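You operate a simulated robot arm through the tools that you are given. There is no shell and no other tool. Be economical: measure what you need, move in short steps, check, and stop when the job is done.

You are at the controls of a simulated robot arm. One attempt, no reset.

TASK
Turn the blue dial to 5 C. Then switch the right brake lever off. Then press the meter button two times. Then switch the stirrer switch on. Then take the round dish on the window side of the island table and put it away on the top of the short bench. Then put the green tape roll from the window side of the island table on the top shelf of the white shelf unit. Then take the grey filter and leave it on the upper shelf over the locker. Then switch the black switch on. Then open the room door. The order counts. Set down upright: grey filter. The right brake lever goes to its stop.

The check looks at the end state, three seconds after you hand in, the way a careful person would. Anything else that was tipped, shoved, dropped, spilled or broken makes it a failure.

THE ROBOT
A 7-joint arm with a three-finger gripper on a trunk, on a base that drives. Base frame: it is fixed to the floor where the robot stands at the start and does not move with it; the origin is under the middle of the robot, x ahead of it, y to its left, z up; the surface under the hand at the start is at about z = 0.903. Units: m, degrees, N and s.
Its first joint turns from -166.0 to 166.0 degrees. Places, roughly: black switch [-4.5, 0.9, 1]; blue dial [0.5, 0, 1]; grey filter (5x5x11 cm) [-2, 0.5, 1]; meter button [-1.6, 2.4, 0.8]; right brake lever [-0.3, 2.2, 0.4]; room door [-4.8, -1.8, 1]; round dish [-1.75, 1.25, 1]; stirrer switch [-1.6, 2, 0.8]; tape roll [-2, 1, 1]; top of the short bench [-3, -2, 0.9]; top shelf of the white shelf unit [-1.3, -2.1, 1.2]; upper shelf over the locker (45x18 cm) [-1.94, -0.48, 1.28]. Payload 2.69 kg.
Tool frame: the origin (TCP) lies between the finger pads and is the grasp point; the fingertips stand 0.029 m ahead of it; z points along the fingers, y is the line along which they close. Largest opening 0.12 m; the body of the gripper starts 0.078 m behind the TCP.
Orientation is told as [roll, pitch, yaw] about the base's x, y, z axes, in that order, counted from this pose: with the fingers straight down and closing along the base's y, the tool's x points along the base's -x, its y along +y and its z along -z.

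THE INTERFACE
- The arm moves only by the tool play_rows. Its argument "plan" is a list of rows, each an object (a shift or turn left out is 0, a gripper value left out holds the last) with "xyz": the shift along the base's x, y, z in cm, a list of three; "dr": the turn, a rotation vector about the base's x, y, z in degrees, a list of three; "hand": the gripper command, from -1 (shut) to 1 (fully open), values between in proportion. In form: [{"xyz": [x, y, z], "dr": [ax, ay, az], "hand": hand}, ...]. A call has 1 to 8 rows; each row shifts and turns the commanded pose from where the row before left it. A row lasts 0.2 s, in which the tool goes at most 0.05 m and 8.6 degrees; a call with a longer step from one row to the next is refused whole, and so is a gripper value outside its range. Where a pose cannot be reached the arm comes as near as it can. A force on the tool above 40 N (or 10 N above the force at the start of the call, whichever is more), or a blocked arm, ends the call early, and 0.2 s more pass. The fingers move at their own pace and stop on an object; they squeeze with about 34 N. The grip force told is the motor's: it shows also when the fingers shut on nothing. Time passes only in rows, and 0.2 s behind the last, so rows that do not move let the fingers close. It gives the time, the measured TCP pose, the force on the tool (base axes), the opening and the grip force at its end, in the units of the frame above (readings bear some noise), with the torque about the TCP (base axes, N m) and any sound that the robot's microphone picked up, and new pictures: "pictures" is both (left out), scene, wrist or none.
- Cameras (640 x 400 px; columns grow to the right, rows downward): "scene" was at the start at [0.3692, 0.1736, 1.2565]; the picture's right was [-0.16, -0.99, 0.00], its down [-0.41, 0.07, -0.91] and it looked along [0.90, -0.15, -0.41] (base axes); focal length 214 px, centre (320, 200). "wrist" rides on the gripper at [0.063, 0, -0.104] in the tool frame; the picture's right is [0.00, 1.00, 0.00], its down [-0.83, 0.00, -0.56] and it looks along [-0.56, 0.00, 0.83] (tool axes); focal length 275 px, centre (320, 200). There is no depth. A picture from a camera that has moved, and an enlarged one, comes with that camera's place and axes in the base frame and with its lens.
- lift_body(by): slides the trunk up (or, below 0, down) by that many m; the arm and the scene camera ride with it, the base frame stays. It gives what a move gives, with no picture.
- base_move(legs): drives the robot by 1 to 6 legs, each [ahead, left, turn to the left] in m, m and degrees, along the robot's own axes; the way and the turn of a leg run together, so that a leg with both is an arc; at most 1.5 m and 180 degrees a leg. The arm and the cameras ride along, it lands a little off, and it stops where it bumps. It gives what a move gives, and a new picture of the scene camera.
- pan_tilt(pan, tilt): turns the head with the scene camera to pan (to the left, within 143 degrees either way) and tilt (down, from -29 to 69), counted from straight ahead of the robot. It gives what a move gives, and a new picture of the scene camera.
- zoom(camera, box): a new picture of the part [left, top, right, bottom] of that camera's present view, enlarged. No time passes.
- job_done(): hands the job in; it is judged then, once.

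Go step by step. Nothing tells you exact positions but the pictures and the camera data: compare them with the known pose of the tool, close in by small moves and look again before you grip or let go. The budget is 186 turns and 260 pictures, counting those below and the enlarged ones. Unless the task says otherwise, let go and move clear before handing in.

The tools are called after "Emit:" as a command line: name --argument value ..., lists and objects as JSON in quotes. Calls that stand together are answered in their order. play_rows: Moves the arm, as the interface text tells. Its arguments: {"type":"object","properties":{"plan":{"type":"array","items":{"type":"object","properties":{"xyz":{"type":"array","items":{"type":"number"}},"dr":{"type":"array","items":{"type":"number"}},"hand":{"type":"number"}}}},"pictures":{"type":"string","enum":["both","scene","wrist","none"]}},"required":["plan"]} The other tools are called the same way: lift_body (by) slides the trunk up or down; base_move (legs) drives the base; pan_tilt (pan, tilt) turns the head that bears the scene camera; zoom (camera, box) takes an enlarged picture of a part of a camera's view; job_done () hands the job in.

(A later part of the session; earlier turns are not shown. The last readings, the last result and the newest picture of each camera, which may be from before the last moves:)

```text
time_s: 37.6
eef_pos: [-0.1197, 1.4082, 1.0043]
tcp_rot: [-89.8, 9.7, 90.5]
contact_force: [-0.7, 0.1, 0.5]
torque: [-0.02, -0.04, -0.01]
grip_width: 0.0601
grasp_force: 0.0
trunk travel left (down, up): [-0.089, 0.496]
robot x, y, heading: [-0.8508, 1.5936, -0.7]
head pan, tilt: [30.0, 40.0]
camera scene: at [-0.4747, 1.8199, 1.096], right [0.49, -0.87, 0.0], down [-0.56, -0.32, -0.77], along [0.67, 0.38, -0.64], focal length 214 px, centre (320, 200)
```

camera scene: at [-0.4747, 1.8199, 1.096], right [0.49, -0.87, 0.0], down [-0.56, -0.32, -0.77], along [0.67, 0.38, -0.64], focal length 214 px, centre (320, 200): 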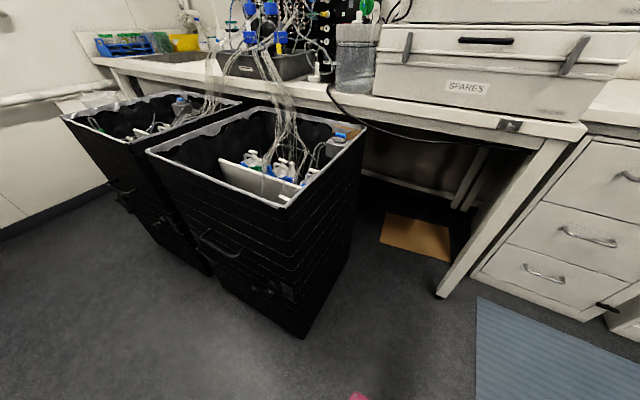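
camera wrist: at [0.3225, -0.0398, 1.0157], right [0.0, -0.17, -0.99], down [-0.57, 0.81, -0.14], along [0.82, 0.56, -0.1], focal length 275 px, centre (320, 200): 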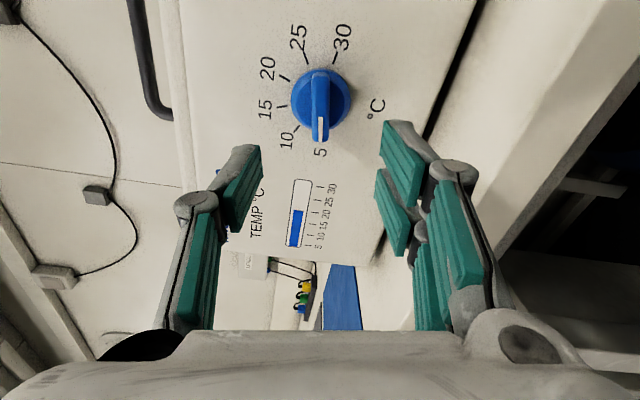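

Emit:
zoom --camera "scene" --box '[190, 210, 330, 320]'

Emit:
zoom --camera "scene" --box '[90, 160, 230, 270]'

```text
3.64 times, centred on (260, 265) of scene
camera zoom: at [-0.4747, 1.8199, 1.096], right [0.49, -0.87, 0.0], down [-0.56, -0.32, -0.77], along [0.67, 0.38, -0.64], focal length 780 px, centre (538, -36)
```

zoom: 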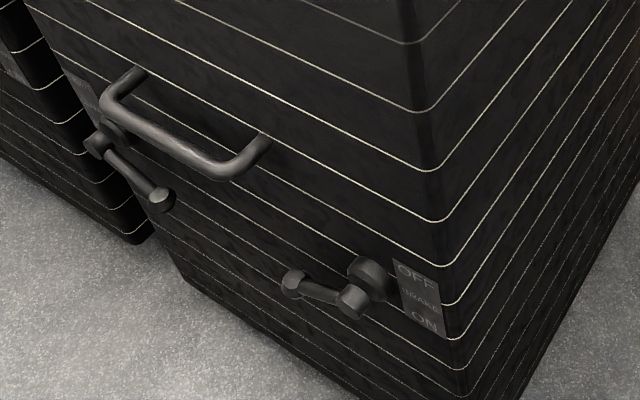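

```text
3.64 times, centred on (160, 215) of scene
camera zoom: at [-0.4747, 1.8199, 1.096], right [0.49, -0.87, 0.0], down [-0.56, -0.32, -0.77], along [0.67, 0.38, -0.64], focal length 780 px, centre (902, 146)
```

zoom: 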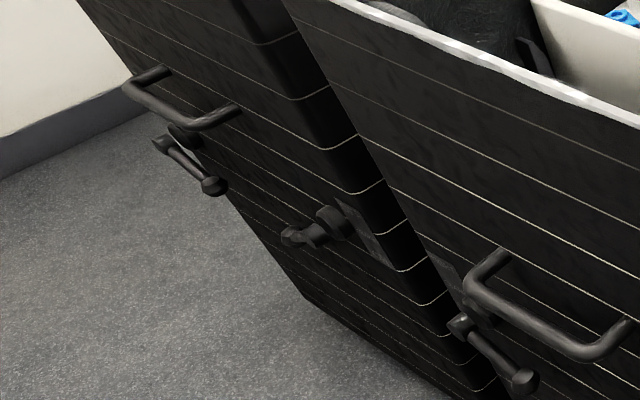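

I can see the right-hand lever of the near bin, with OFF up and ON down, and it points left and slightly down. Before moving on I'll check the clearance behind me.

Emit:
pan_tilt --pan 130 --tilt 45

```text
time_s: 39.4
eef_pos: [-0.1215, 1.4064, 1.0057]
tcp_rot: [-89.7, 9.6, 90.4]
contact_force: [-0.6, 0.2, -0.2]
torque: [-0.01, -0.01, -0.03]
grip_width: 0.0601
grasp_force: 0.1
trunk travel left (down, up): [-0.089, 0.496]
robot x, y, heading: [-0.8504, 1.5955, -0.8]
head pan, tilt: [130.0, 45.0]
camera scene: at [-0.6004, 1.841, 1.0887], right [0.77, 0.63, 0.0], down [0.45, -0.55, -0.71], along [-0.45, 0.55, -0.71], focal length 214 px, centre (320, 200)
```

scene: 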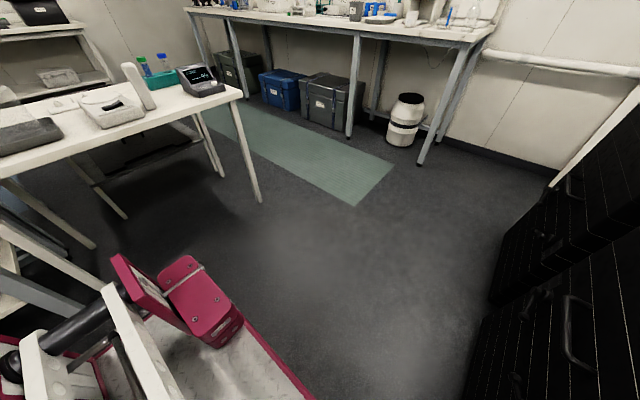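

There is enough room: the table edge is near x = -1.55. I'll drive to face the lever and look down at it.

Emit:
base_move --legs '[[-0.17, 0, 0.8], [0, 0.75, 0]]'

Emit:
pan_tilt --pan -30 --tilt 50

```text
time_s: 44.4
eef_pos: [-0.2879, 2.1489, 1.004]
tcp_rot: [-89.8, 9.6, 90.5]
contact_force: [0.1, -0.1, -0.9]
torque: [0.0, 0.01, -0.02]
grip_width: 0.06
grasp_force: 0.1
trunk travel left (down, up): [-0.089, 0.496]
robot x, y, heading: [-1.0172, 2.3324, -0.5]
head pan, tilt: [130.0, 45.0]
camera scene: at [-0.7685, 2.5821, 1.0887], right [0.77, 0.64, 0.0], down [0.45, -0.55, -0.71], along [-0.45, 0.55, -0.71], focal length 214 px, centre (320, 200)
```

scene: 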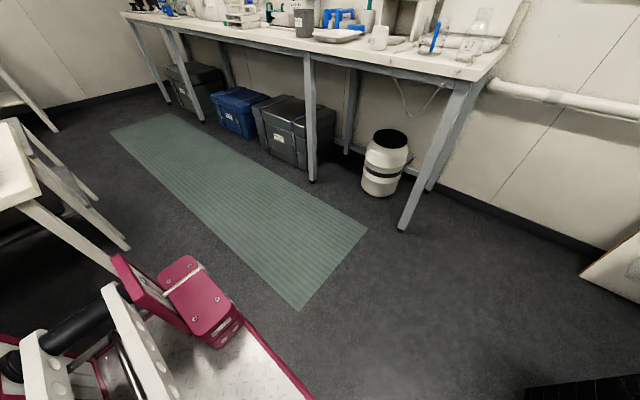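

```text
time_s: 46.9
eef_pos: [-0.2874, 2.1496, 1.0048]
tcp_rot: [-89.8, 9.6, 90.5]
contact_force: [-0.4, -0.1, -0.6]
torque: [0.0, 0.0, -0.01]
grip_width: 0.0601
grasp_force: 0.2
trunk travel left (down, up): [-0.089, 0.496]
robot x, y, heading: [-1.0172, 2.332, -0.6]
head pan, tilt: [-30.0, 50.0]
camera scene: at [-0.6504, 2.4803, 1.0818], right [-0.51, -0.86, 0.0], down [-0.66, 0.39, -0.64], along [0.55, -0.33, -0.77], focal length 214 px, centre (320, 200)
```

scene: 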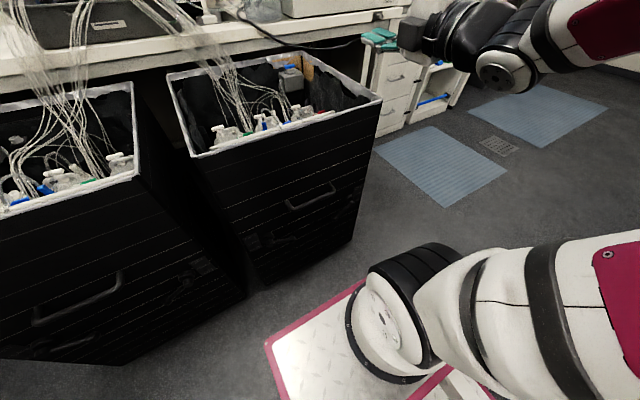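

Emit:
zoom --camera "scene" --box '[220, 150, 380, 290]'

```text
2.86 times, centred on (300, 220) of scene
camera zoom: at [-0.6504, 2.4803, 1.0818], right [-0.51, -0.86, 0.0], down [-0.66, 0.39, -0.64], along [0.55, -0.33, -0.77], focal length 613 px, centre (377, 143)
```

zoom: 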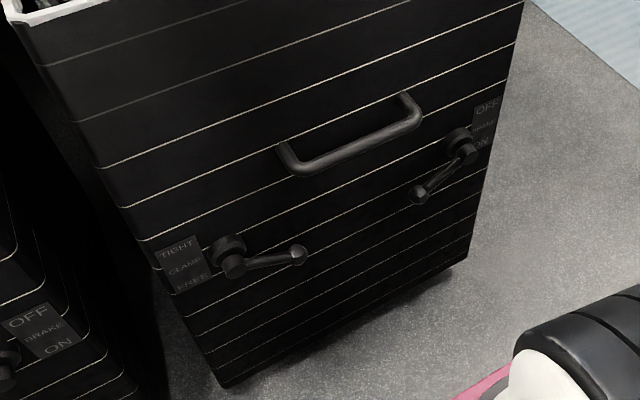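

The right bin's brake lever has its pivot near [-0.257, 2.114, 0.455] and its knob near [-0.275, 2.186, 0.41]; it points down, which is ON. I'll back up slightly, tilt the tool 45° down and retract it before lowering.

Emit:
base_move --legs '[[-0.08, 0.02, 0.5]]'

Emit:
play_rows --plan '[{"xyz": [-2, 0, 1], "dr": [0, 7.5, 0], "hand": -0.3}, {"xyz": [-2, 0, 1], "dr": [0, 7.5, 0]}, {"xyz": [-2, 0, 1], "dr": [0, 7.5, 0]}, {"xyz": [-2, 0, 1], "dr": [0, 7.5, 0]}, {"xyz": [-2, 0, 1], "dr": [0, 7.5, 0]}, {"xyz": [-2, 0, 1], "dr": [0, 7.5, 0]}]'

```text
time_s: 48.0
eef_pos: [-0.3656, 2.1766, 1.0041]
tcp_rot: [-89.8, 9.6, 91.0]
contact_force: [-0.7, 0.0, -0.1]
torque: [-0.01, 0.01, 0.02]
grip_width: 0.0599
grasp_force: 0.1
trunk travel left (down, up): [-0.089, 0.496]
robot x, y, heading: [-1.0966, 2.3582, 0.0]
head pan, tilt: [-30.0, 50.0]
camera scene: at [-0.731, 2.5039, 1.0818], right [-0.5, -0.87, 0.0], down [-0.66, 0.38, -0.64], along [0.56, -0.32, -0.77], focal length 214 px, centre (320, 200)
```

scene: 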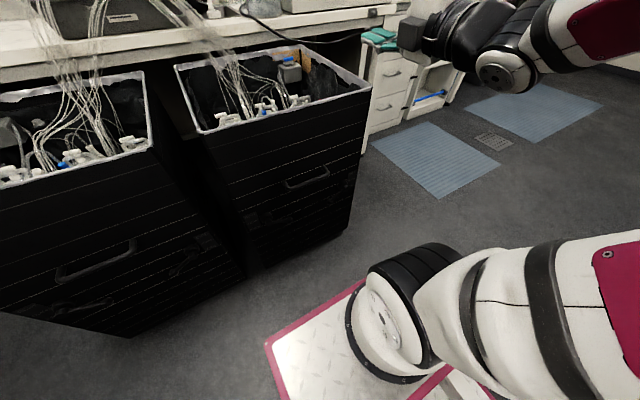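

```text
time_s: 49.4
eef_pos: [-0.4839, 2.1803, 1.0674]
tcp_rot: [-44.6, 6.3, 98.4]
contact_force: [-0.7, 0.3, 0.0]
torque: [0.01, -0.02, -0.03]
grip_width: 0.042
grasp_force: 0.0
trunk travel left (down, up): [-0.089, 0.496]
robot x, y, heading: [-1.0969, 2.3521, 0.1]
head pan, tilt: [-30.0, 50.0]
camera scene: at [-0.7284, 2.5068, 1.0832], right [-0.46, -0.89, 0.0], down [-0.67, 0.35, -0.66], along [0.58, -0.3, -0.75], focal length 214 px, centre (320, 200)
camera wrist: at [-0.5491, 2.1159, 1.1482], right [-0.69, -0.18, -0.7], down [-0.51, 0.8, 0.3], along [0.5, 0.57, -0.65], focal length 275 px, centre (320, 200)
```

scene: 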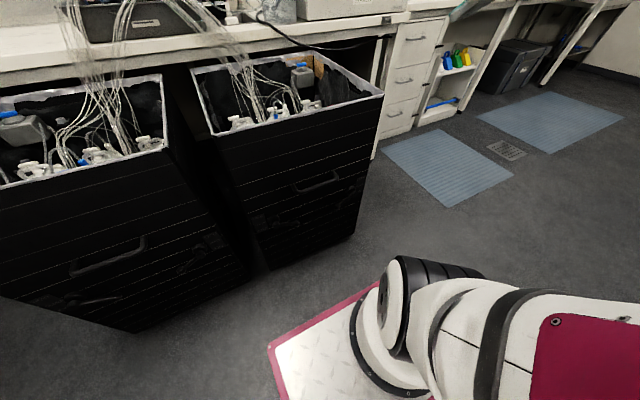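
wrist: 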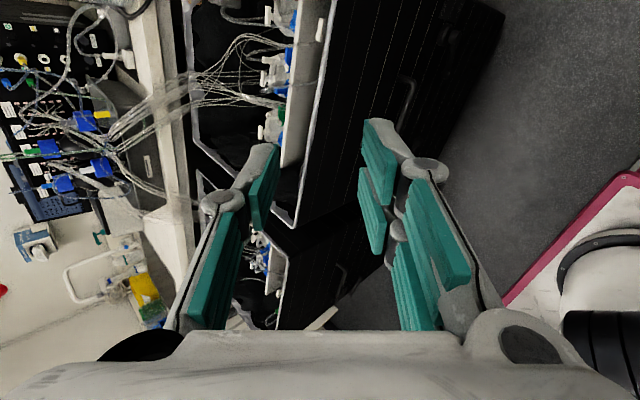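

The tool is tilted; now I'll descend in front of the bin.

Emit:
play_rows --plan '[{"xyz": [0, 0, -4.5]}, {"xyz": [0, 0, -4.5]}, {"xyz": [0, 0, -4.5]}, {"xyz": [0, 0, -4.5]}, {"xyz": [0, 0, -4.5]}, {"xyz": [0, 0, -4.5]}, {"xyz": [0, 0, -4.5]}, {"xyz": [0, 0, -4.5]}]'

```text
time_s: 51.2
eef_pos: [-0.4613, 2.1162, 0.749]
tcp_rot: [-44.5, 6.0, 97.5]
contact_force: [-0.8, 0.3, -0.3]
torque: [0.01, 0.01, -0.03]
grip_width: 0.0419
grasp_force: 0.0
out of reach, approached as far as the arm can: row 6, 7, 8
trunk travel left (down, up): [-0.089, 0.496]
robot x, y, heading: [-1.0974, 2.3556, 0.1]
head pan, tilt: [-30.0, 50.0]
camera scene: at [-0.7312, 2.5042, 1.0818], right [-0.5, -0.87, 0.0], down [-0.66, 0.38, -0.64], along [0.56, -0.32, -0.77], focal length 214 px, centre (320, 200)
camera wrist: at [-0.5259, 2.052, 0.8289], right [-0.7, -0.17, -0.7], down [-0.5, 0.81, 0.31], along [0.51, 0.56, -0.65], focal length 275 px, centre (320, 200)
```

scene: 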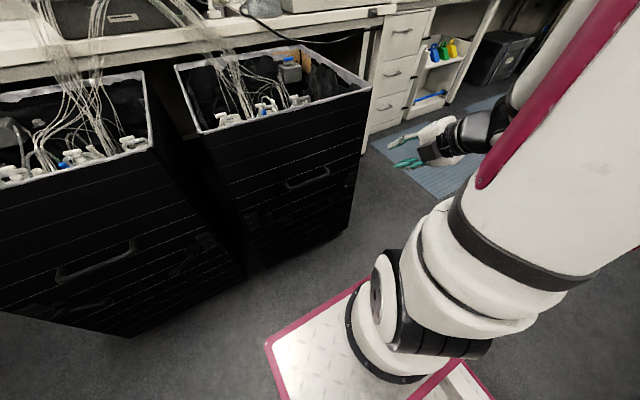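
wrist: 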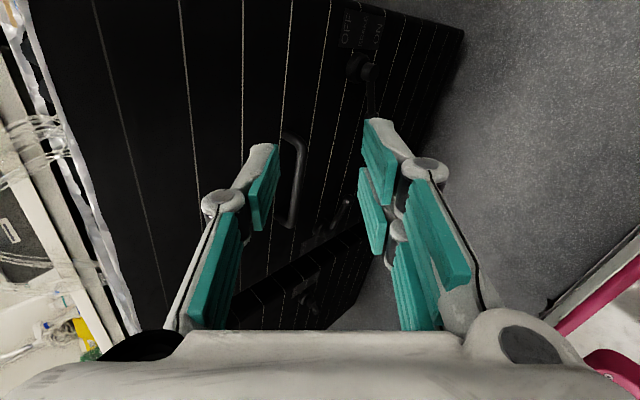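

The arm folds too tightly from here. I'll shift the base toward -y and turn it left, so that the lever lies at a comfortable distance ahead.

Emit:
base_move --legs '[[0, -0.75, 0], [0, 0, 35]]'

Emit:
pan_tilt --pan -15 --tilt 45

```text
time_s: 56.9
eef_pos: [-0.439, 1.7596, 0.7473]
tcp_rot: [-44.6, 6.0, 131.4]
contact_force: [0.3, -0.1, 0.3]
torque: [-0.03, 0.0, 0.01]
grip_width: 0.0419
grasp_force: 0.0
trunk travel left (down, up): [-0.089, 0.496]
robot x, y, heading: [-1.0993, 1.6056, 33.8]
head pan, tilt: [-30.0, 50.0]
camera scene: at [-0.8814, 1.9321, 1.0818], right [0.07, -1.0, 0.0], down [-0.76, -0.05, -0.64], along [0.64, 0.04, -0.77], focal length 214 px, centre (320, 200)
```

scene: 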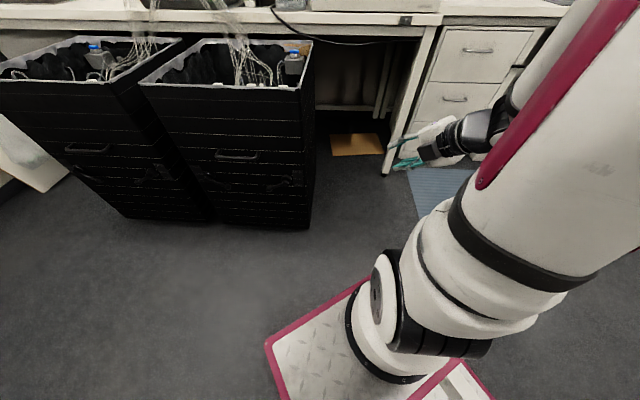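

```text
time_s: 57.6
eef_pos: [-0.4399, 1.7601, 0.7484]
tcp_rot: [-44.5, 6.1, 131.5]
contact_force: [-0.8, -0.2, -0.7]
torque: [-0.03, 0.04, -0.01]
grip_width: 0.0421
grasp_force: 0.1
trunk travel left (down, up): [-0.089, 0.496]
robot x, y, heading: [-1.0994, 1.6015, 33.8]
head pan, tilt: [-15.0, 45.0]
camera scene: at [-0.8812, 1.9532, 1.0887], right [0.32, -0.95, 0.0], down [-0.67, -0.23, -0.71], along [0.67, 0.23, -0.71], focal length 214 px, centre (320, 200)
```

scene: 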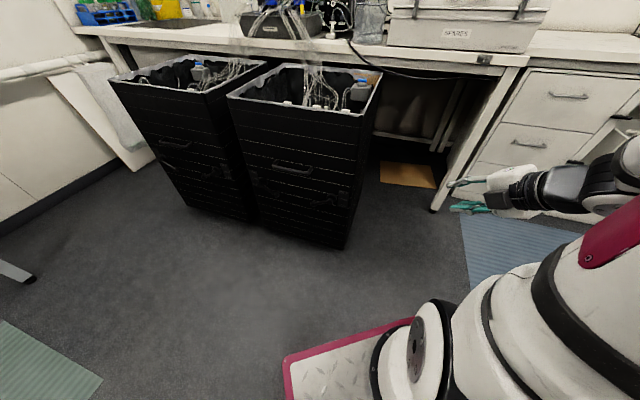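

Now I'll bring the hand toward the lever at a shallower tilt.

Emit:
play_rows --plan '[{"xyz": [0, 4, -2.5], "dr": [2.9, -4, 0]}, {"xyz": [0, 4, -2.5], "dr": [2.9, -4, 0]}, {"xyz": [0, 3.5, -3], "dr": [2.9, -4, 0]}, {"xyz": [0, 3.5, -3.5]}, {"xyz": [0, 3.5, -3.5]}, {"xyz": [0, 3.5, -3.5]}, {"xyz": [0, 3, -4]}, {"xyz": [0, 3, -4]}]'

```text
time_s: 59.4
eef_pos: [-0.3436, 1.9988, 0.5035]
tcp_rot: [-59.4, 7.2, 129.7]
contact_force: [-0.1, -0.2, 1.2]
torque: [0.03, 0.04, -0.02]
grip_width: 0.042
grasp_force: 0.0
out of reach, approached as far as the arm can: row 1, 2, 3, 4
trunk travel left (down, up): [-0.089, 0.496]
robot x, y, heading: [-1.0941, 1.6048, 33.7]
head pan, tilt: [-15.0, 45.0]
camera scene: at [-0.881, 1.9529, 1.0888], right [0.32, -0.95, 0.0], down [-0.67, -0.23, -0.71], along [0.67, 0.23, -0.71], focal length 214 px, centre (320, 200)
camera wrist: at [-0.3771, 1.8982, 0.5643], right [-0.32, -0.41, -0.85], down [-0.92, 0.36, 0.17], along [0.23, 0.84, -0.49], focal length 275 px, centre (320, 200)
```

scene: 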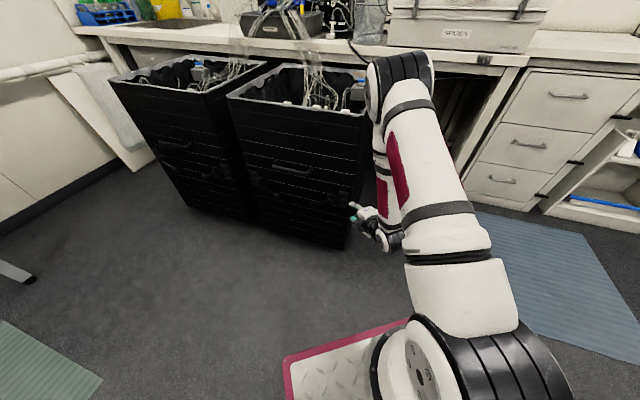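
wrist: 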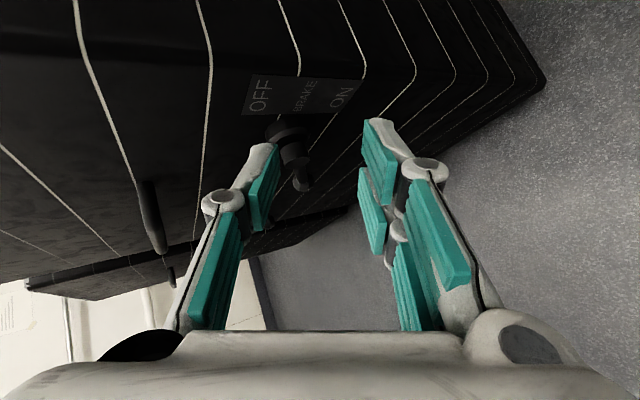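

The lever position agrees with my estimate. I'll sidestep, then approach along the finger direction so the lever arm ends up between the fingers.

Emit:
play_rows --plan '[{"xyz": [-2.8, 4, 0], "hand": -0.2}, {"xyz": [-2.8, 4.4, 0]}, {"xyz": [2.8, 2, -2]}, {"xyz": [2.8, 2, -2]}, {"xyz": [2.1, 1.5, -1.5]}]'

```text
refused: row 2 steps farther than a row can; nothing moved
```

Emit:
play_rows --plan '[{"xyz": [-2, 3, 0], "hand": -0.2}, {"xyz": [-2, 3, 0]}, {"xyz": [-1.5, 2.5, 0]}, {"xyz": [2.8, 2, -2]}, {"xyz": [2.8, 2, -2]}, {"xyz": [2.1, 1.5, -1.5]}]'

```text
time_s: 60.8
eef_pos: [-0.325, 2.1387, 0.4471]
tcp_rot: [-59.5, 7.3, 129.7]
contact_force: [-0.1, 0.2, 0.6]
torque: [-0.02, 0.0, -0.01]
grip_width: 0.0482
grasp_force: 0.1
trunk travel left (down, up): [-0.089, 0.496]
robot x, y, heading: [-1.099, 1.607, 33.7]
head pan, tilt: [-15.0, 45.0]
camera scene: at [-0.8813, 1.9532, 1.0887], right [0.32, -0.95, 0.0], down [-0.67, -0.23, -0.71], along [0.67, 0.23, -0.71], focal length 214 px, centre (320, 200)
camera wrist: at [-0.3575, 2.0385, 0.5098], right [-0.32, -0.41, -0.85], down [-0.92, 0.35, 0.17], along [0.23, 0.84, -0.49], focal length 275 px, centre (320, 200)
```

scene: 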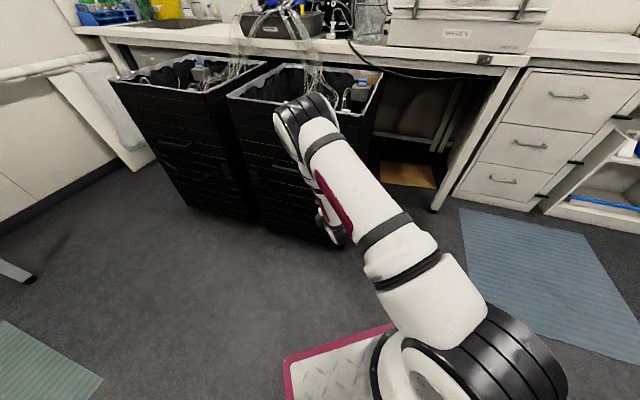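
wrist: 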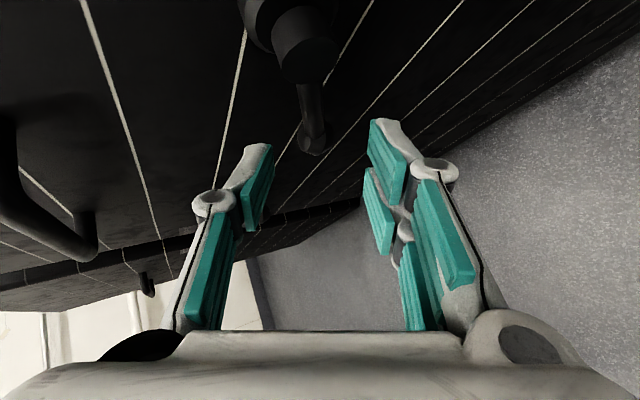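

Emit:
play_rows --plan '[{"xyz": [2, 1.4, -1.4]}, {"xyz": [1.4, 1, -1]}, {"xyz": [1, 0.7, -0.7]}]'

```text
time_s: 61.6
eef_pos: [-0.2789, 2.1705, 0.4187]
tcp_rot: [-59.2, 7.1, 129.7]
contact_force: [-0.2, -0.3, -0.2]
torque: [0.0, -0.03, -0.02]
grip_width: 0.0479
grasp_force: 0.1
trunk travel left (down, up): [-0.089, 0.496]
robot x, y, heading: [-1.0957, 1.5999, 33.9]
head pan, tilt: [-15.0, 45.0]
camera scene: at [-0.8812, 1.9532, 1.0887], right [0.32, -0.95, 0.0], down [-0.67, -0.23, -0.71], along [0.67, 0.23, -0.71], focal length 214 px, centre (320, 200)
camera wrist: at [-0.3127, 2.0695, 0.4809], right [-0.32, -0.41, -0.85], down [-0.92, 0.35, 0.17], along [0.23, 0.84, -0.49], focal length 275 px, centre (320, 200)
```

scene: 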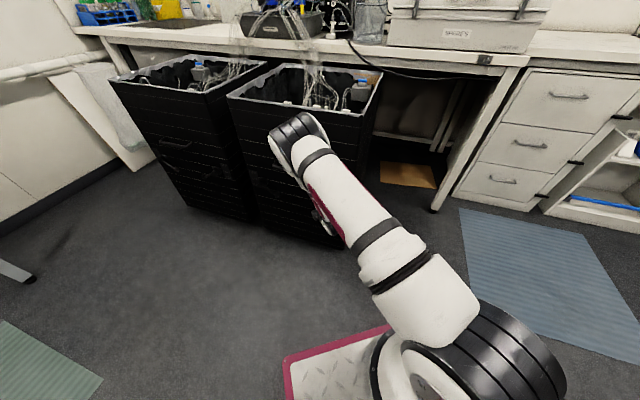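
wrist: 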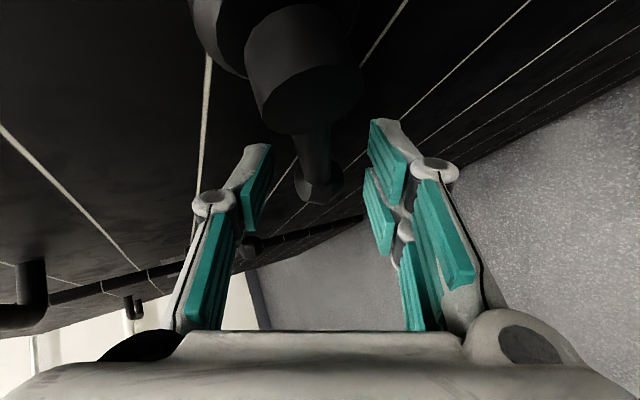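

The knob lies between the fingertips. I'll lift it along its arc.

Emit:
play_rows --plan '[{"xyz": [0, 0.5, 1.5]}, {"xyz": [0, 0.6, 2]}, {"xyz": [0, 0.3, 2]}, {"xyz": [0, 0, 2]}]'

```text
time_s: 62.6
eef_pos: [-0.2825, 2.1879, 0.4912]
tcp_rot: [-58.9, 7.0, 130.1]
contact_force: [-11.7, 11.7, -23.6]
torque: [0.94, 0.52, -0.11]
grip_width: 0.0592
grasp_force: 8.4
trunk travel left (down, up): [-0.089, 0.496]
robot x, y, heading: [-1.1017, 1.6046, 34.1]
head pan, tilt: [-15.0, 45.0]
camera scene: at [-0.881, 1.9541, 1.0882], right [0.32, -0.95, 0.0], down [-0.67, -0.23, -0.71], along [0.67, 0.23, -0.71], focal length 214 px, centre (320, 200)
camera wrist: at [-0.3149, 2.0866, 0.553], right [-0.32, -0.42, -0.85], down [-0.92, 0.35, 0.18], along [0.22, 0.84, -0.5], focal length 275 px, centre (320, 200)
```

scene: 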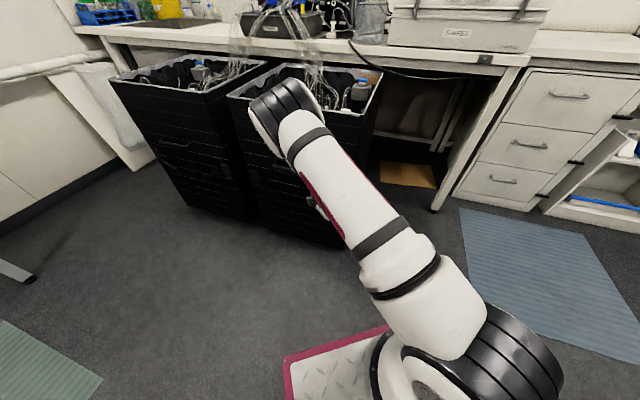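
wrist: 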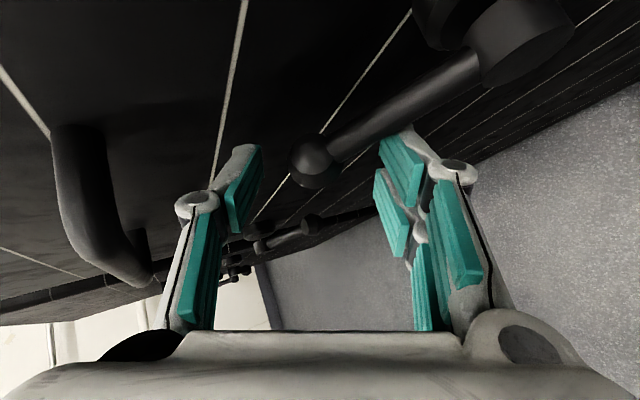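

The lever has swung up. I'll push on until it stops.

Emit:
play_rows --plan '[{"xyz": [0, -0.3, 1.2]}, {"xyz": [0, -0.4, 1.2]}, {"xyz": [0, -0.4, 1]}]'

```text
time_s: 63.0
eef_pos: [-0.2872, 2.1863, 0.4931]
tcp_rot: [-58.4, 6.9, 130.4]
contact_force: [-8.8, 1.2, -8.3]
torque: [0.12, 0.34, -0.2]
grip_width: 0.0547
grasp_force: 5.3
trunk travel left (down, up): [-0.089, 0.496]
robot x, y, heading: [-1.0995, 1.6052, 34.0]
head pan, tilt: [-15.0, 45.0]
stopped in row 1: the force on the tool passed its limit at 65 N (the readings are from after the stop); the commanded pose is now the measured one
camera scene: at [-0.8815, 1.9537, 1.0887], right [0.32, -0.95, 0.0], down [-0.67, -0.23, -0.71], along [0.67, 0.23, -0.71], focal length 214 px, centre (320, 200)
camera wrist: at [-0.3176, 2.0865, 0.5555], right [-0.33, -0.42, -0.85], down [-0.92, 0.35, 0.19], along [0.21, 0.84, -0.5], focal length 275 px, centre (320, 200)
```

scene: 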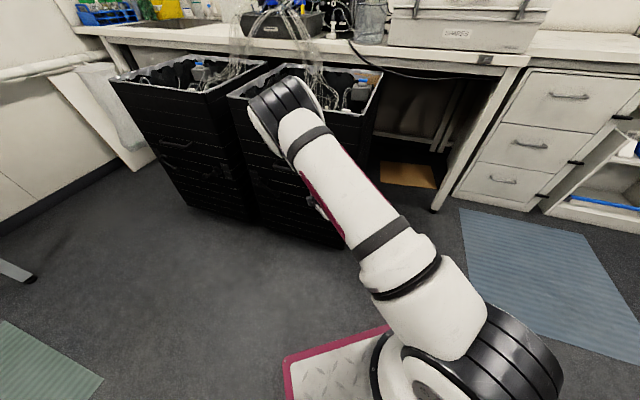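
wrist: 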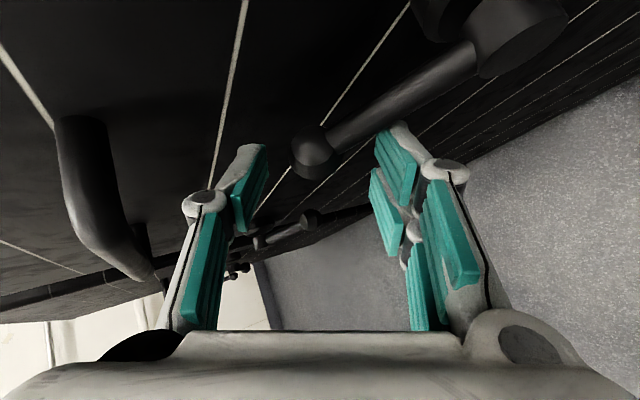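

The force says the lever is on its stop. I'll open a little and withdraw along the finger axis.

Emit:
play_rows --plan '[{"hand": 0.2}, {"xyz": [-1.4, -1, 0.9]}, {"xyz": [-2.1, -1.5, 1.4]}, {"xyz": [-2.8, -2, 2]}, {"xyz": [-2.8, -2, 2]}, {"xyz": [-2.8, -2, 2]}]'

Emit:
zoom --camera "wrist" --box '[200, 0, 520, 200]'

```text
time_s: 64.4
eef_pos: [-0.4041, 2.1013, 0.5793]
tcp_rot: [-58.7, 6.8, 130.3]
contact_force: [0.5, -0.7, 0.1]
torque: [0.0, 0.0, 0.0]
grip_width: 0.0723
grasp_force: 0.0
trunk travel left (down, up): [-0.089, 0.496]
robot x, y, heading: [-1.102, 1.6053, 34.0]
head pan, tilt: [-15.0, 45.0]
camera scene: at [-0.8815, 1.9536, 1.0887], right [0.32, -0.95, 0.0], down [-0.67, -0.23, -0.71], along [0.67, 0.23, -0.71], focal length 214 px, centre (320, 200)
camera wrist: at [-0.4363, 2.0016, 0.6412], right [-0.33, -0.42, -0.85], down [-0.92, 0.35, 0.18], along [0.22, 0.84, -0.5], focal length 275 px, centre (320, 200)
```

scene: 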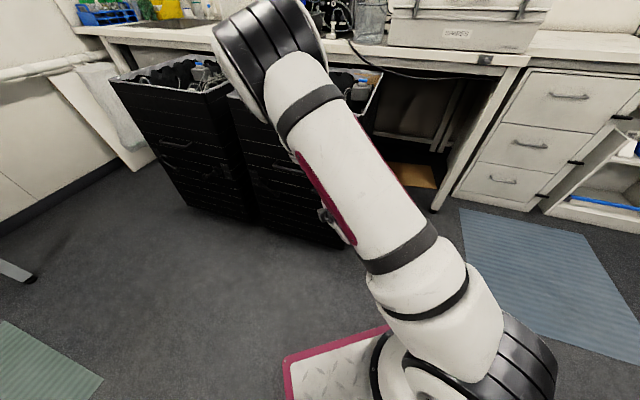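
wrist: 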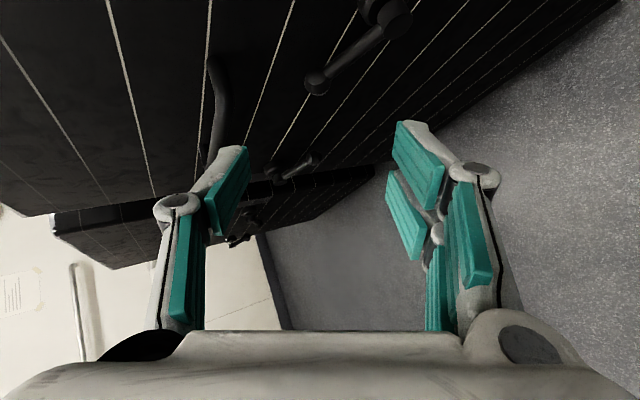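

```text
2.00 times, centred on (360, 100) of wrist
camera zoom: at [-0.4363, 2.0016, 0.6412], right [-0.33, -0.42, -0.85], down [-0.92, 0.35, 0.18], along [0.22, 0.84, -0.5], focal length 551 px, centre (240, 400)
```

zoom: 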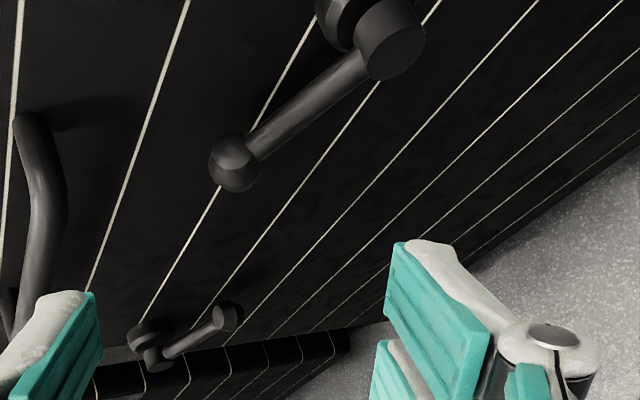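

The lever is up at OFF, against its stop. Next come the meter and stirrer on the table behind; I'll raise the hand, turn round in stages and look.

Emit:
play_rows --plan '[{"xyz": [0, -1, 4.5]}, {"xyz": [0, -1, 4.5]}, {"xyz": [0, -1, 4.5]}, {"xyz": [0, -1, 4.5]}, {"xyz": [0, -1, 4.5]}, {"xyz": [0, -1, 4.5]}, {"xyz": [0, -1, 4.5]}, {"xyz": [0, -1, 4.5]}]' --pictures "none"

Emit:
lift_body --by 0.136

Emit:
base_move --legs '[[0, 0, 56], [0, -0.25, 0], [0, 0, 90]]'

```text
time_s: 66.2
eef_pos: [-0.3866, 2.0332, 0.9387]
tcp_rot: [-58.8, 7.0, 130.3]
contact_force: [0.3, 0.5, 0.3]
torque: [-0.03, -0.02, -0.02]
grip_width: 0.0718
grasp_force: 0.0
out of reach, approached as far as the arm can: row 1, 2, 3
trunk travel left (down, up): [-0.089, 0.496]
robot x, y, heading: [-1.0994, 1.6014, 34.1]
head pan, tilt: [-15.0, 45.0]
```

```text
time_s: 67.8
eef_pos: [-0.3862, 2.0327, 1.0749]
tcp_rot: [-58.8, 7.0, 130.4]
contact_force: [-0.1, -0.3, 0.1]
torque: [0.02, -0.01, 0.02]
grip_width: 0.0719
grasp_force: 0.1
trunk travel left (down, up): [-0.225, 0.36]
robot x, y, heading: [-1.0993, 1.6057, 33.9]
head pan, tilt: [-15.0, 45.0]
```

```text
time_s: 75.8
eef_pos: [-1.6785, 1.6849, 1.074]
tcp_rot: [-58.8, 6.9, -86.8]
contact_force: [-0.1, 0.3, 0.4]
torque: [0.01, 0.06, 0.02]
grip_width: 0.0719
grasp_force: 0.0
trunk travel left (down, up): [-0.225, 0.36]
robot x, y, heading: [-0.8508, 1.6016, 177.1]
head pan, tilt: [-15.0, 45.0]
camera scene: at [-1.2202, 1.4486, 1.2255], right [0.31, 0.95, 0.0], down [0.67, -0.22, -0.71], along [-0.67, 0.22, -0.71], focal length 214 px, centre (320, 200)
```

scene: 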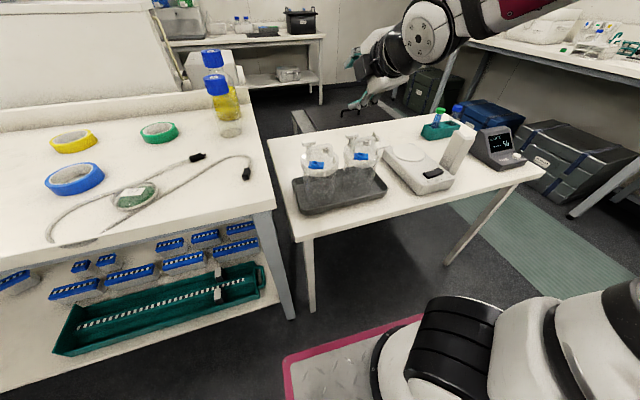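

Emit:
zoom --camera "scene" --box '[380, 90, 540, 200]'

Emit:
zoom --camera "scene" --box '[30, 100, 280, 250]'

```text
3.64 times, centred on (460, 145) of scene
camera zoom: at [-1.2202, 1.4486, 1.2255], right [0.31, 0.95, 0.0], down [0.67, -0.22, -0.71], along [-0.67, 0.22, -0.71], focal length 780 px, centre (-189, 400)
```

zoom: 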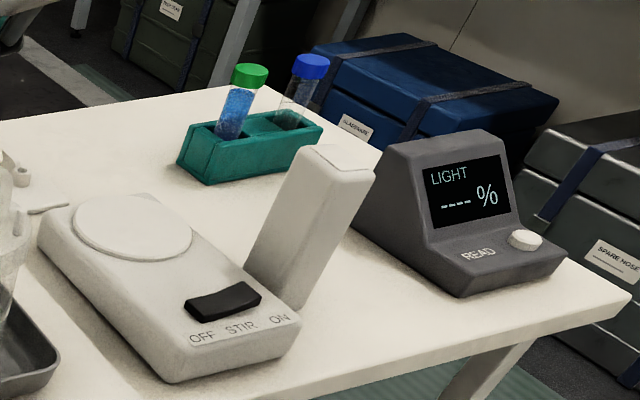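

```text
2.56 times, centred on (155, 175) of scene
camera zoom: at [-1.2202, 1.4486, 1.2255], right [0.31, 0.95, 0.0], down [0.67, -0.22, -0.71], along [-0.67, 0.22, -0.71], focal length 549 px, centre (742, 264)
```

zoom: 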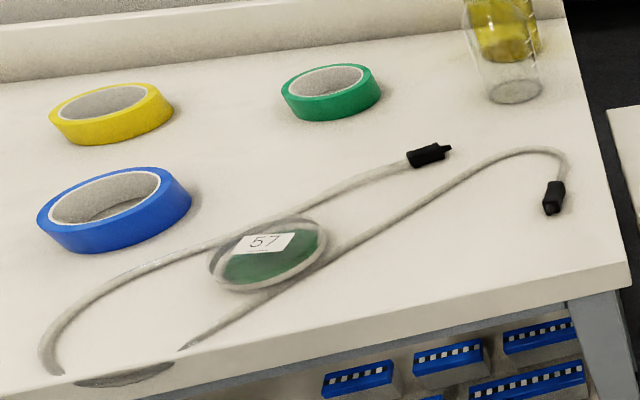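

The meter's READ button and the stirrer rocker (OFF left, ON right) are both visible. I'll drive over to stand opposite them and point the tool down.

Emit:
base_move --legs '[[0, -0.6, 2.9]]'

Emit:
play_rows --plan '[{"xyz": [2, 0, 2], "dr": [0, -8, 0], "hand": -1}, {"xyz": [2, 0, 1], "dr": [0, -8, 0]}, {"xyz": [2, 0, 1], "dr": [0, -8, 0]}, {"xyz": [2, 0, 0], "dr": [0, -8, 0]}, {"xyz": [2, 0, 0], "dr": [0, -8, 0]}, {"xyz": [0, 0, 0], "dr": [0, -8, 0]}, {"dr": [0, -8, 0]}]'

```text
time_s: 79.2
eef_pos: [-1.6663, 2.2388, 1.0747]
tcp_rot: [-58.7, 7.0, -83.3]
contact_force: [0.6, -1.1, -1.2]
torque: [0.04, 0.02, -0.02]
grip_width: 0.0717
grasp_force: 0.0
trunk travel left (down, up): [-0.225, 0.36]
robot x, y, heading: [-0.8373, 2.2004, -179.3]
head pan, tilt: [-15.0, 45.0]
camera scene: at [-1.1957, 2.0294, 1.2255], right [0.25, 0.97, 0.0], down [0.68, -0.18, -0.71], along [-0.68, 0.18, -0.71], focal length 214 px, centre (320, 200)
```

scene: 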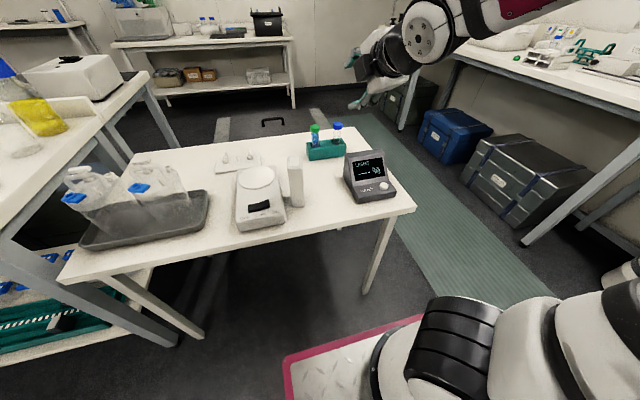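

```text
time_s: 80.8
eef_pos: [-1.5674, 2.2394, 1.1147]
tcp_rot: [-3.3, -1.7, -80.5]
contact_force: [0.0, 0.3, 0.1]
torque: [-0.03, 0.04, 0.03]
grip_width: 0.0
grasp_force: 28.6
trunk travel left (down, up): [-0.225, 0.36]
robot x, y, heading: [-0.8364, 2.1998, -179.7]
head pan, tilt: [-15.0, 45.0]
camera scene: at [-1.1955, 2.0297, 1.2256], right [0.25, 0.97, 0.0], down [0.68, -0.18, -0.71], along [-0.68, 0.18, -0.71], focal length 214 px, centre (320, 200)
camera wrist: at [-1.5734, 2.304, 1.2177], right [0.98, 0.17, -0.06], down [0.17, -0.8, 0.58], along [0.05, -0.58, -0.81], focal length 275 px, centre (320, 200)
```

scene: 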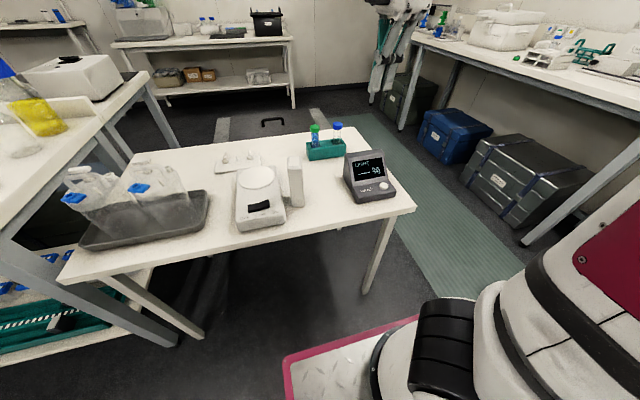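
wrist: 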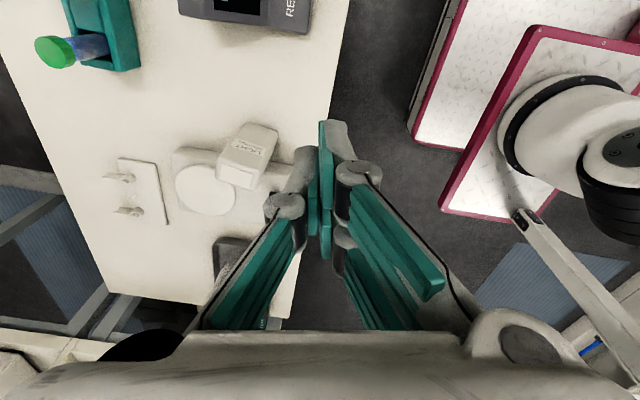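

Emit:
zoom --camera "scene" --box '[220, 130, 420, 240]'

```text
3.20 times, centred on (320, 185) of scene
camera zoom: at [-1.1955, 2.0297, 1.2256], right [0.25, 0.97, 0.0], down [0.68, -0.18, -0.71], along [-0.68, 0.18, -0.71], focal length 686 px, centre (320, 248)
```

zoom: 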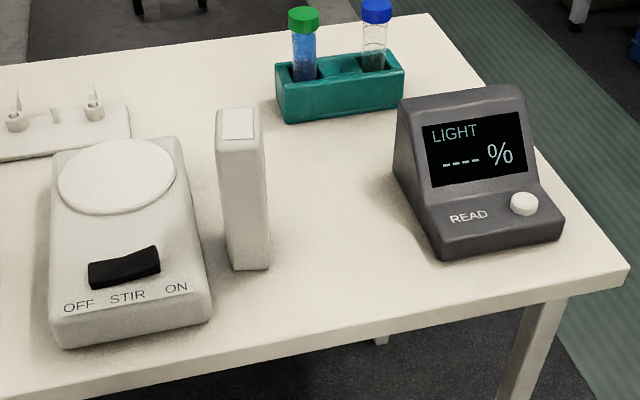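

The READ button is near [-1.639, 2.357, 0.772] and the rocker's ON end near [-1.637, 1.993, 0.79]. I'll turn the hand to its natural yaw so it clears the meter's screen, then go above the button.

Emit:
play_rows --plan '[{"xyz": [-1, 2, 0], "dr": [0, 0, -8.4]}, {"xyz": [-1, 2, 0], "dr": [0, 0, -8.4]}, {"xyz": [-1, 2, 0], "dr": [0, 0, -8.4]}, {"xyz": [-1, 2, 0], "dr": [0, 0, -8.4]}, {"xyz": [-1, 2, 0], "dr": [0, 0, -8.4]}, {"xyz": [-1, 2, -1], "dr": [0, 0, -8.4]}, {"xyz": [0, 0, -2], "dr": [0, 0, -8.4]}, {"xyz": [0, 0, -2], "dr": [0, 0, -8.4]}]' --pictures "none"

Emit:
play_rows --plan '[{"xyz": [-1, 0, -4], "dr": [0, 0, -8.4]}, {"xyz": [0, 0, -4], "dr": [0, 0, -8.4]}, {"xyz": [0, 0, -4], "dr": [0, 0, -8.4]}, {"xyz": [0, 0, -4], "dr": [0, 0, -7]}, {"xyz": [0, 0, -3]}]'

```text
time_s: 82.6
eef_pos: [-1.6302, 2.3586, 1.0628]
tcp_rot: [-3.4, -1.7, -147.8]
contact_force: [-0.2, 0.4, 0.9]
torque: [0.02, 0.01, -0.02]
grip_width: 0.0
grasp_force: 28.6
trunk travel left (down, up): [-0.225, 0.36]
robot x, y, heading: [-0.835, 2.2036, -179.6]
head pan, tilt: [-15.0, 45.0]
```

```text
time_s: 83.8
eef_pos: [-1.6358, 2.3599, 0.8751]
tcp_rot: [-3.4, -1.7, -180.1]
contact_force: [0.3, 0.2, -0.4]
torque: [-0.01, -0.02, 0.0]
grip_width: 0.0002
grasp_force: 28.4
trunk travel left (down, up): [-0.225, 0.36]
robot x, y, heading: [-0.8342, 2.2051, -179.6]
head pan, tilt: [-15.0, 45.0]
camera scene: at [-1.1955, 2.0294, 1.2256], right [0.25, 0.97, 0.0], down [0.68, -0.18, -0.71], along [-0.68, 0.18, -0.71], focal length 214 px, centre (320, 200)
camera wrist: at [-1.5701, 2.3531, 0.9767], right [0.0, -1.0, -0.06], down [-0.81, -0.04, 0.58], along [-0.58, 0.05, -0.81], focal length 275 px, centre (320, 200)
```

scene: 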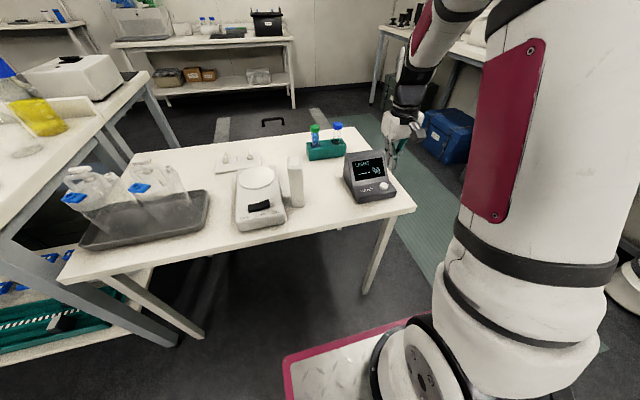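
wrist: 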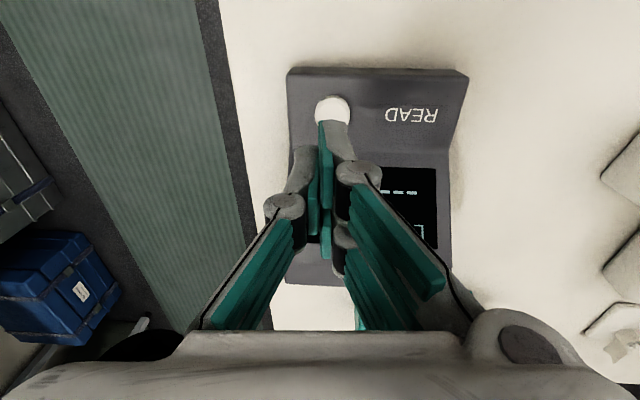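

Emit:
play_rows --plan '[{"xyz": [0.1, -0.3, -2], "dr": [-3.4, -1.6, 0]}, {"xyz": [0, 0, -2]}, {"xyz": [0, 0, -1.5]}]'

Emit:
zoom --camera "scene" --box '[300, 100, 460, 200]'

```text
time_s: 84.6
eef_pos: [-1.6367, 2.354, 0.8183]
tcp_rot: [0.1, -0.2, -180.0]
contact_force: [0.3, 0.2, 0.7]
torque: [0.0, 0.01, -0.03]
grip_width: 0.0
grasp_force: 28.7
trunk travel left (down, up): [-0.225, 0.36]
robot x, y, heading: [-0.8371, 2.2013, -179.9]
head pan, tilt: [-15.0, 45.0]
camera scene: at [-1.1956, 2.0294, 1.2256], right [0.25, 0.97, 0.0], down [0.68, -0.18, -0.71], along [-0.68, 0.18, -0.71], focal length 214 px, centre (320, 200)
camera wrist: at [-1.5738, 2.3543, 0.923], right [0.01, -1.0, 0.0], down [-0.83, 0.0, 0.56], along [-0.56, 0.0, -0.83], focal length 275 px, centre (320, 200)
```

scene: 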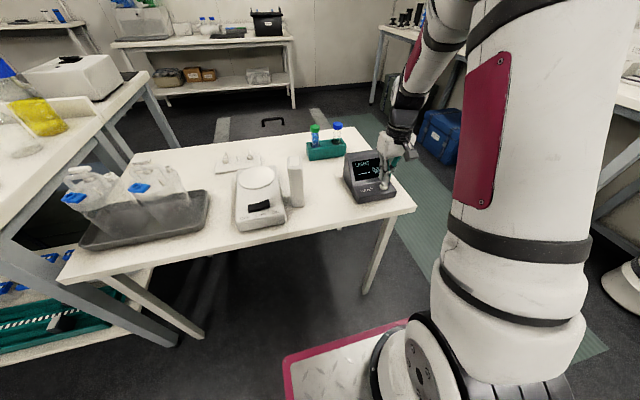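
wrist: 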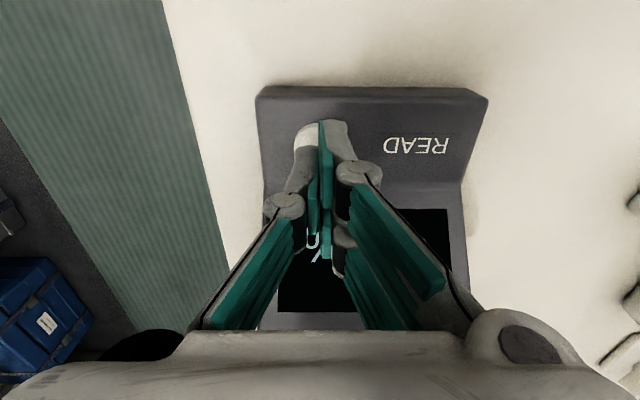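

```text
4.00 times, centred on (380, 150) of scene
camera zoom: at [-1.1956, 2.0294, 1.2256], right [0.25, 0.97, 0.0], down [0.68, -0.18, -0.71], along [-0.68, 0.18, -0.71], focal length 858 px, centre (80, 400)
```

zoom: 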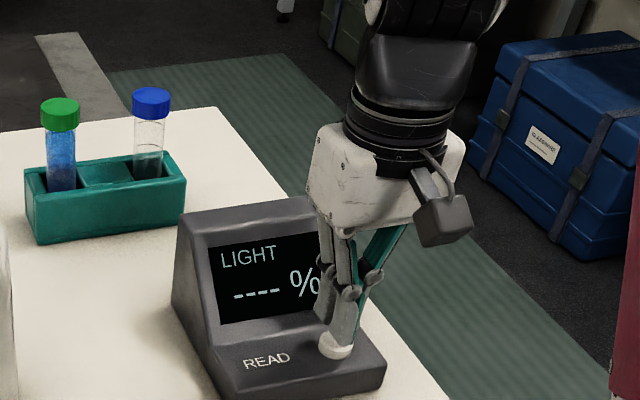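

Emit:
play_rows --plan '[{"xyz": [0.2, 0.5, 0]}, {"xyz": [0, 0, -0.7]}, {"xyz": [0, 0, -0.5]}, {"xyz": [0, 0, -0.5]}, {"xyz": [0, 0, -0.4]}]' --pictures "none"

Emit:
zoom --camera "scene" --box '[300, 100, 460, 200]'

```text
time_s: 85.8
eef_pos: [-1.6349, 2.3595, 0.7999]
tcp_rot: [-0.1, -0.1, -179.8]
contact_force: [4.8, -1.0, 13.1]
torque: [-0.05, -0.11, 0.02]
grip_width: 0.006
grasp_force: 28.1
trunk travel left (down, up): [-0.225, 0.36]
robot x, y, heading: [-0.8378, 2.2001, -179.6]
head pan, tilt: [-15.0, 45.0]
heard: click
```

```text
4.00 times, centred on (380, 150) of scene
camera zoom: at [-1.1951, 2.0293, 1.2258], right [0.25, 0.97, 0.0], down [0.68, -0.18, -0.71], along [-0.68, 0.18, -0.71], focal length 858 px, centre (80, 400)
```

zoom: 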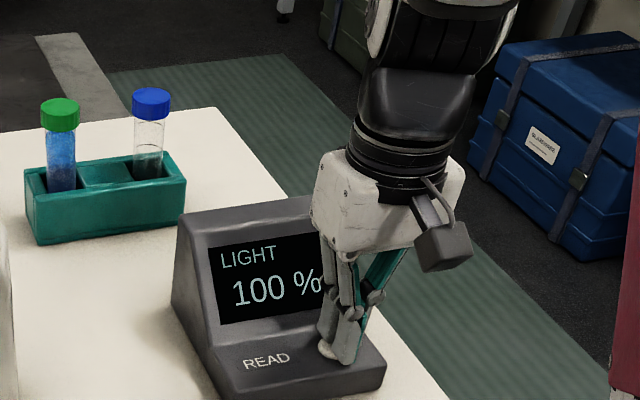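

One click was heard and the meter reads 100 %. I'll release fully, then press a second time the same way.

Emit:
play_rows --plan '[{"xyz": [0, 0, 1]}, {"xyz": [0, 0, 1]}, {}]' --pictures "none"

Emit:
play_rows --plan '[{"xyz": [0, 0, -0.6]}, {"xyz": [0, 0, -0.5]}, {"xyz": [0, 0, -0.5]}, {"xyz": [0, 0, -0.4]}]' --pictures "none"

Emit:
zoom --camera "scene" --box '[300, 100, 460, 200]'

```text
time_s: 86.6
eef_pos: [-1.635, 2.3591, 0.8193]
tcp_rot: [0.1, -0.1, -179.9]
contact_force: [-0.8, -0.5, -0.2]
torque: [-0.01, 0.0, 0.01]
grip_width: 0.0002
grasp_force: 28.5
trunk travel left (down, up): [-0.225, 0.36]
robot x, y, heading: [-0.8392, 2.2005, -180.1]
head pan, tilt: [-15.0, 45.0]
```

```text
time_s: 87.6
eef_pos: [-1.6358, 2.3592, 0.7992]
tcp_rot: [0.2, -0.2, -179.9]
contact_force: [0.3, -3.6, 14.3]
torque: [-0.09, -0.01, -0.06]
grip_width: 0.0062
grasp_force: 28.5
trunk travel left (down, up): [-0.225, 0.36]
robot x, y, heading: [-0.8389, 2.202, -179.8]
head pan, tilt: [-15.0, 45.0]
heard: click
```

```text
4.00 times, centred on (380, 150) of scene
camera zoom: at [-1.1952, 2.0291, 1.2258], right [0.25, 0.97, 0.0], down [0.68, -0.18, -0.71], along [-0.68, 0.18, -0.71], focal length 858 px, centre (80, 400)
```

zoom: 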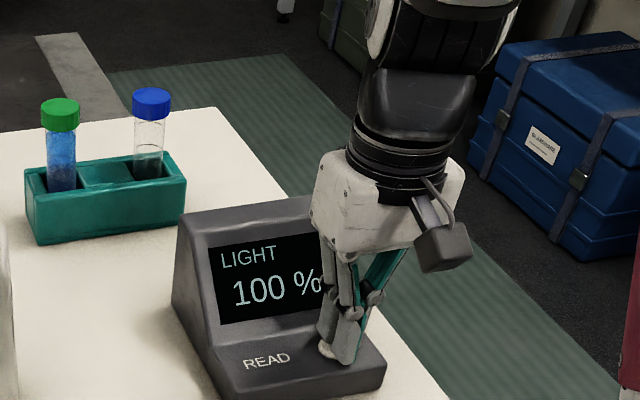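

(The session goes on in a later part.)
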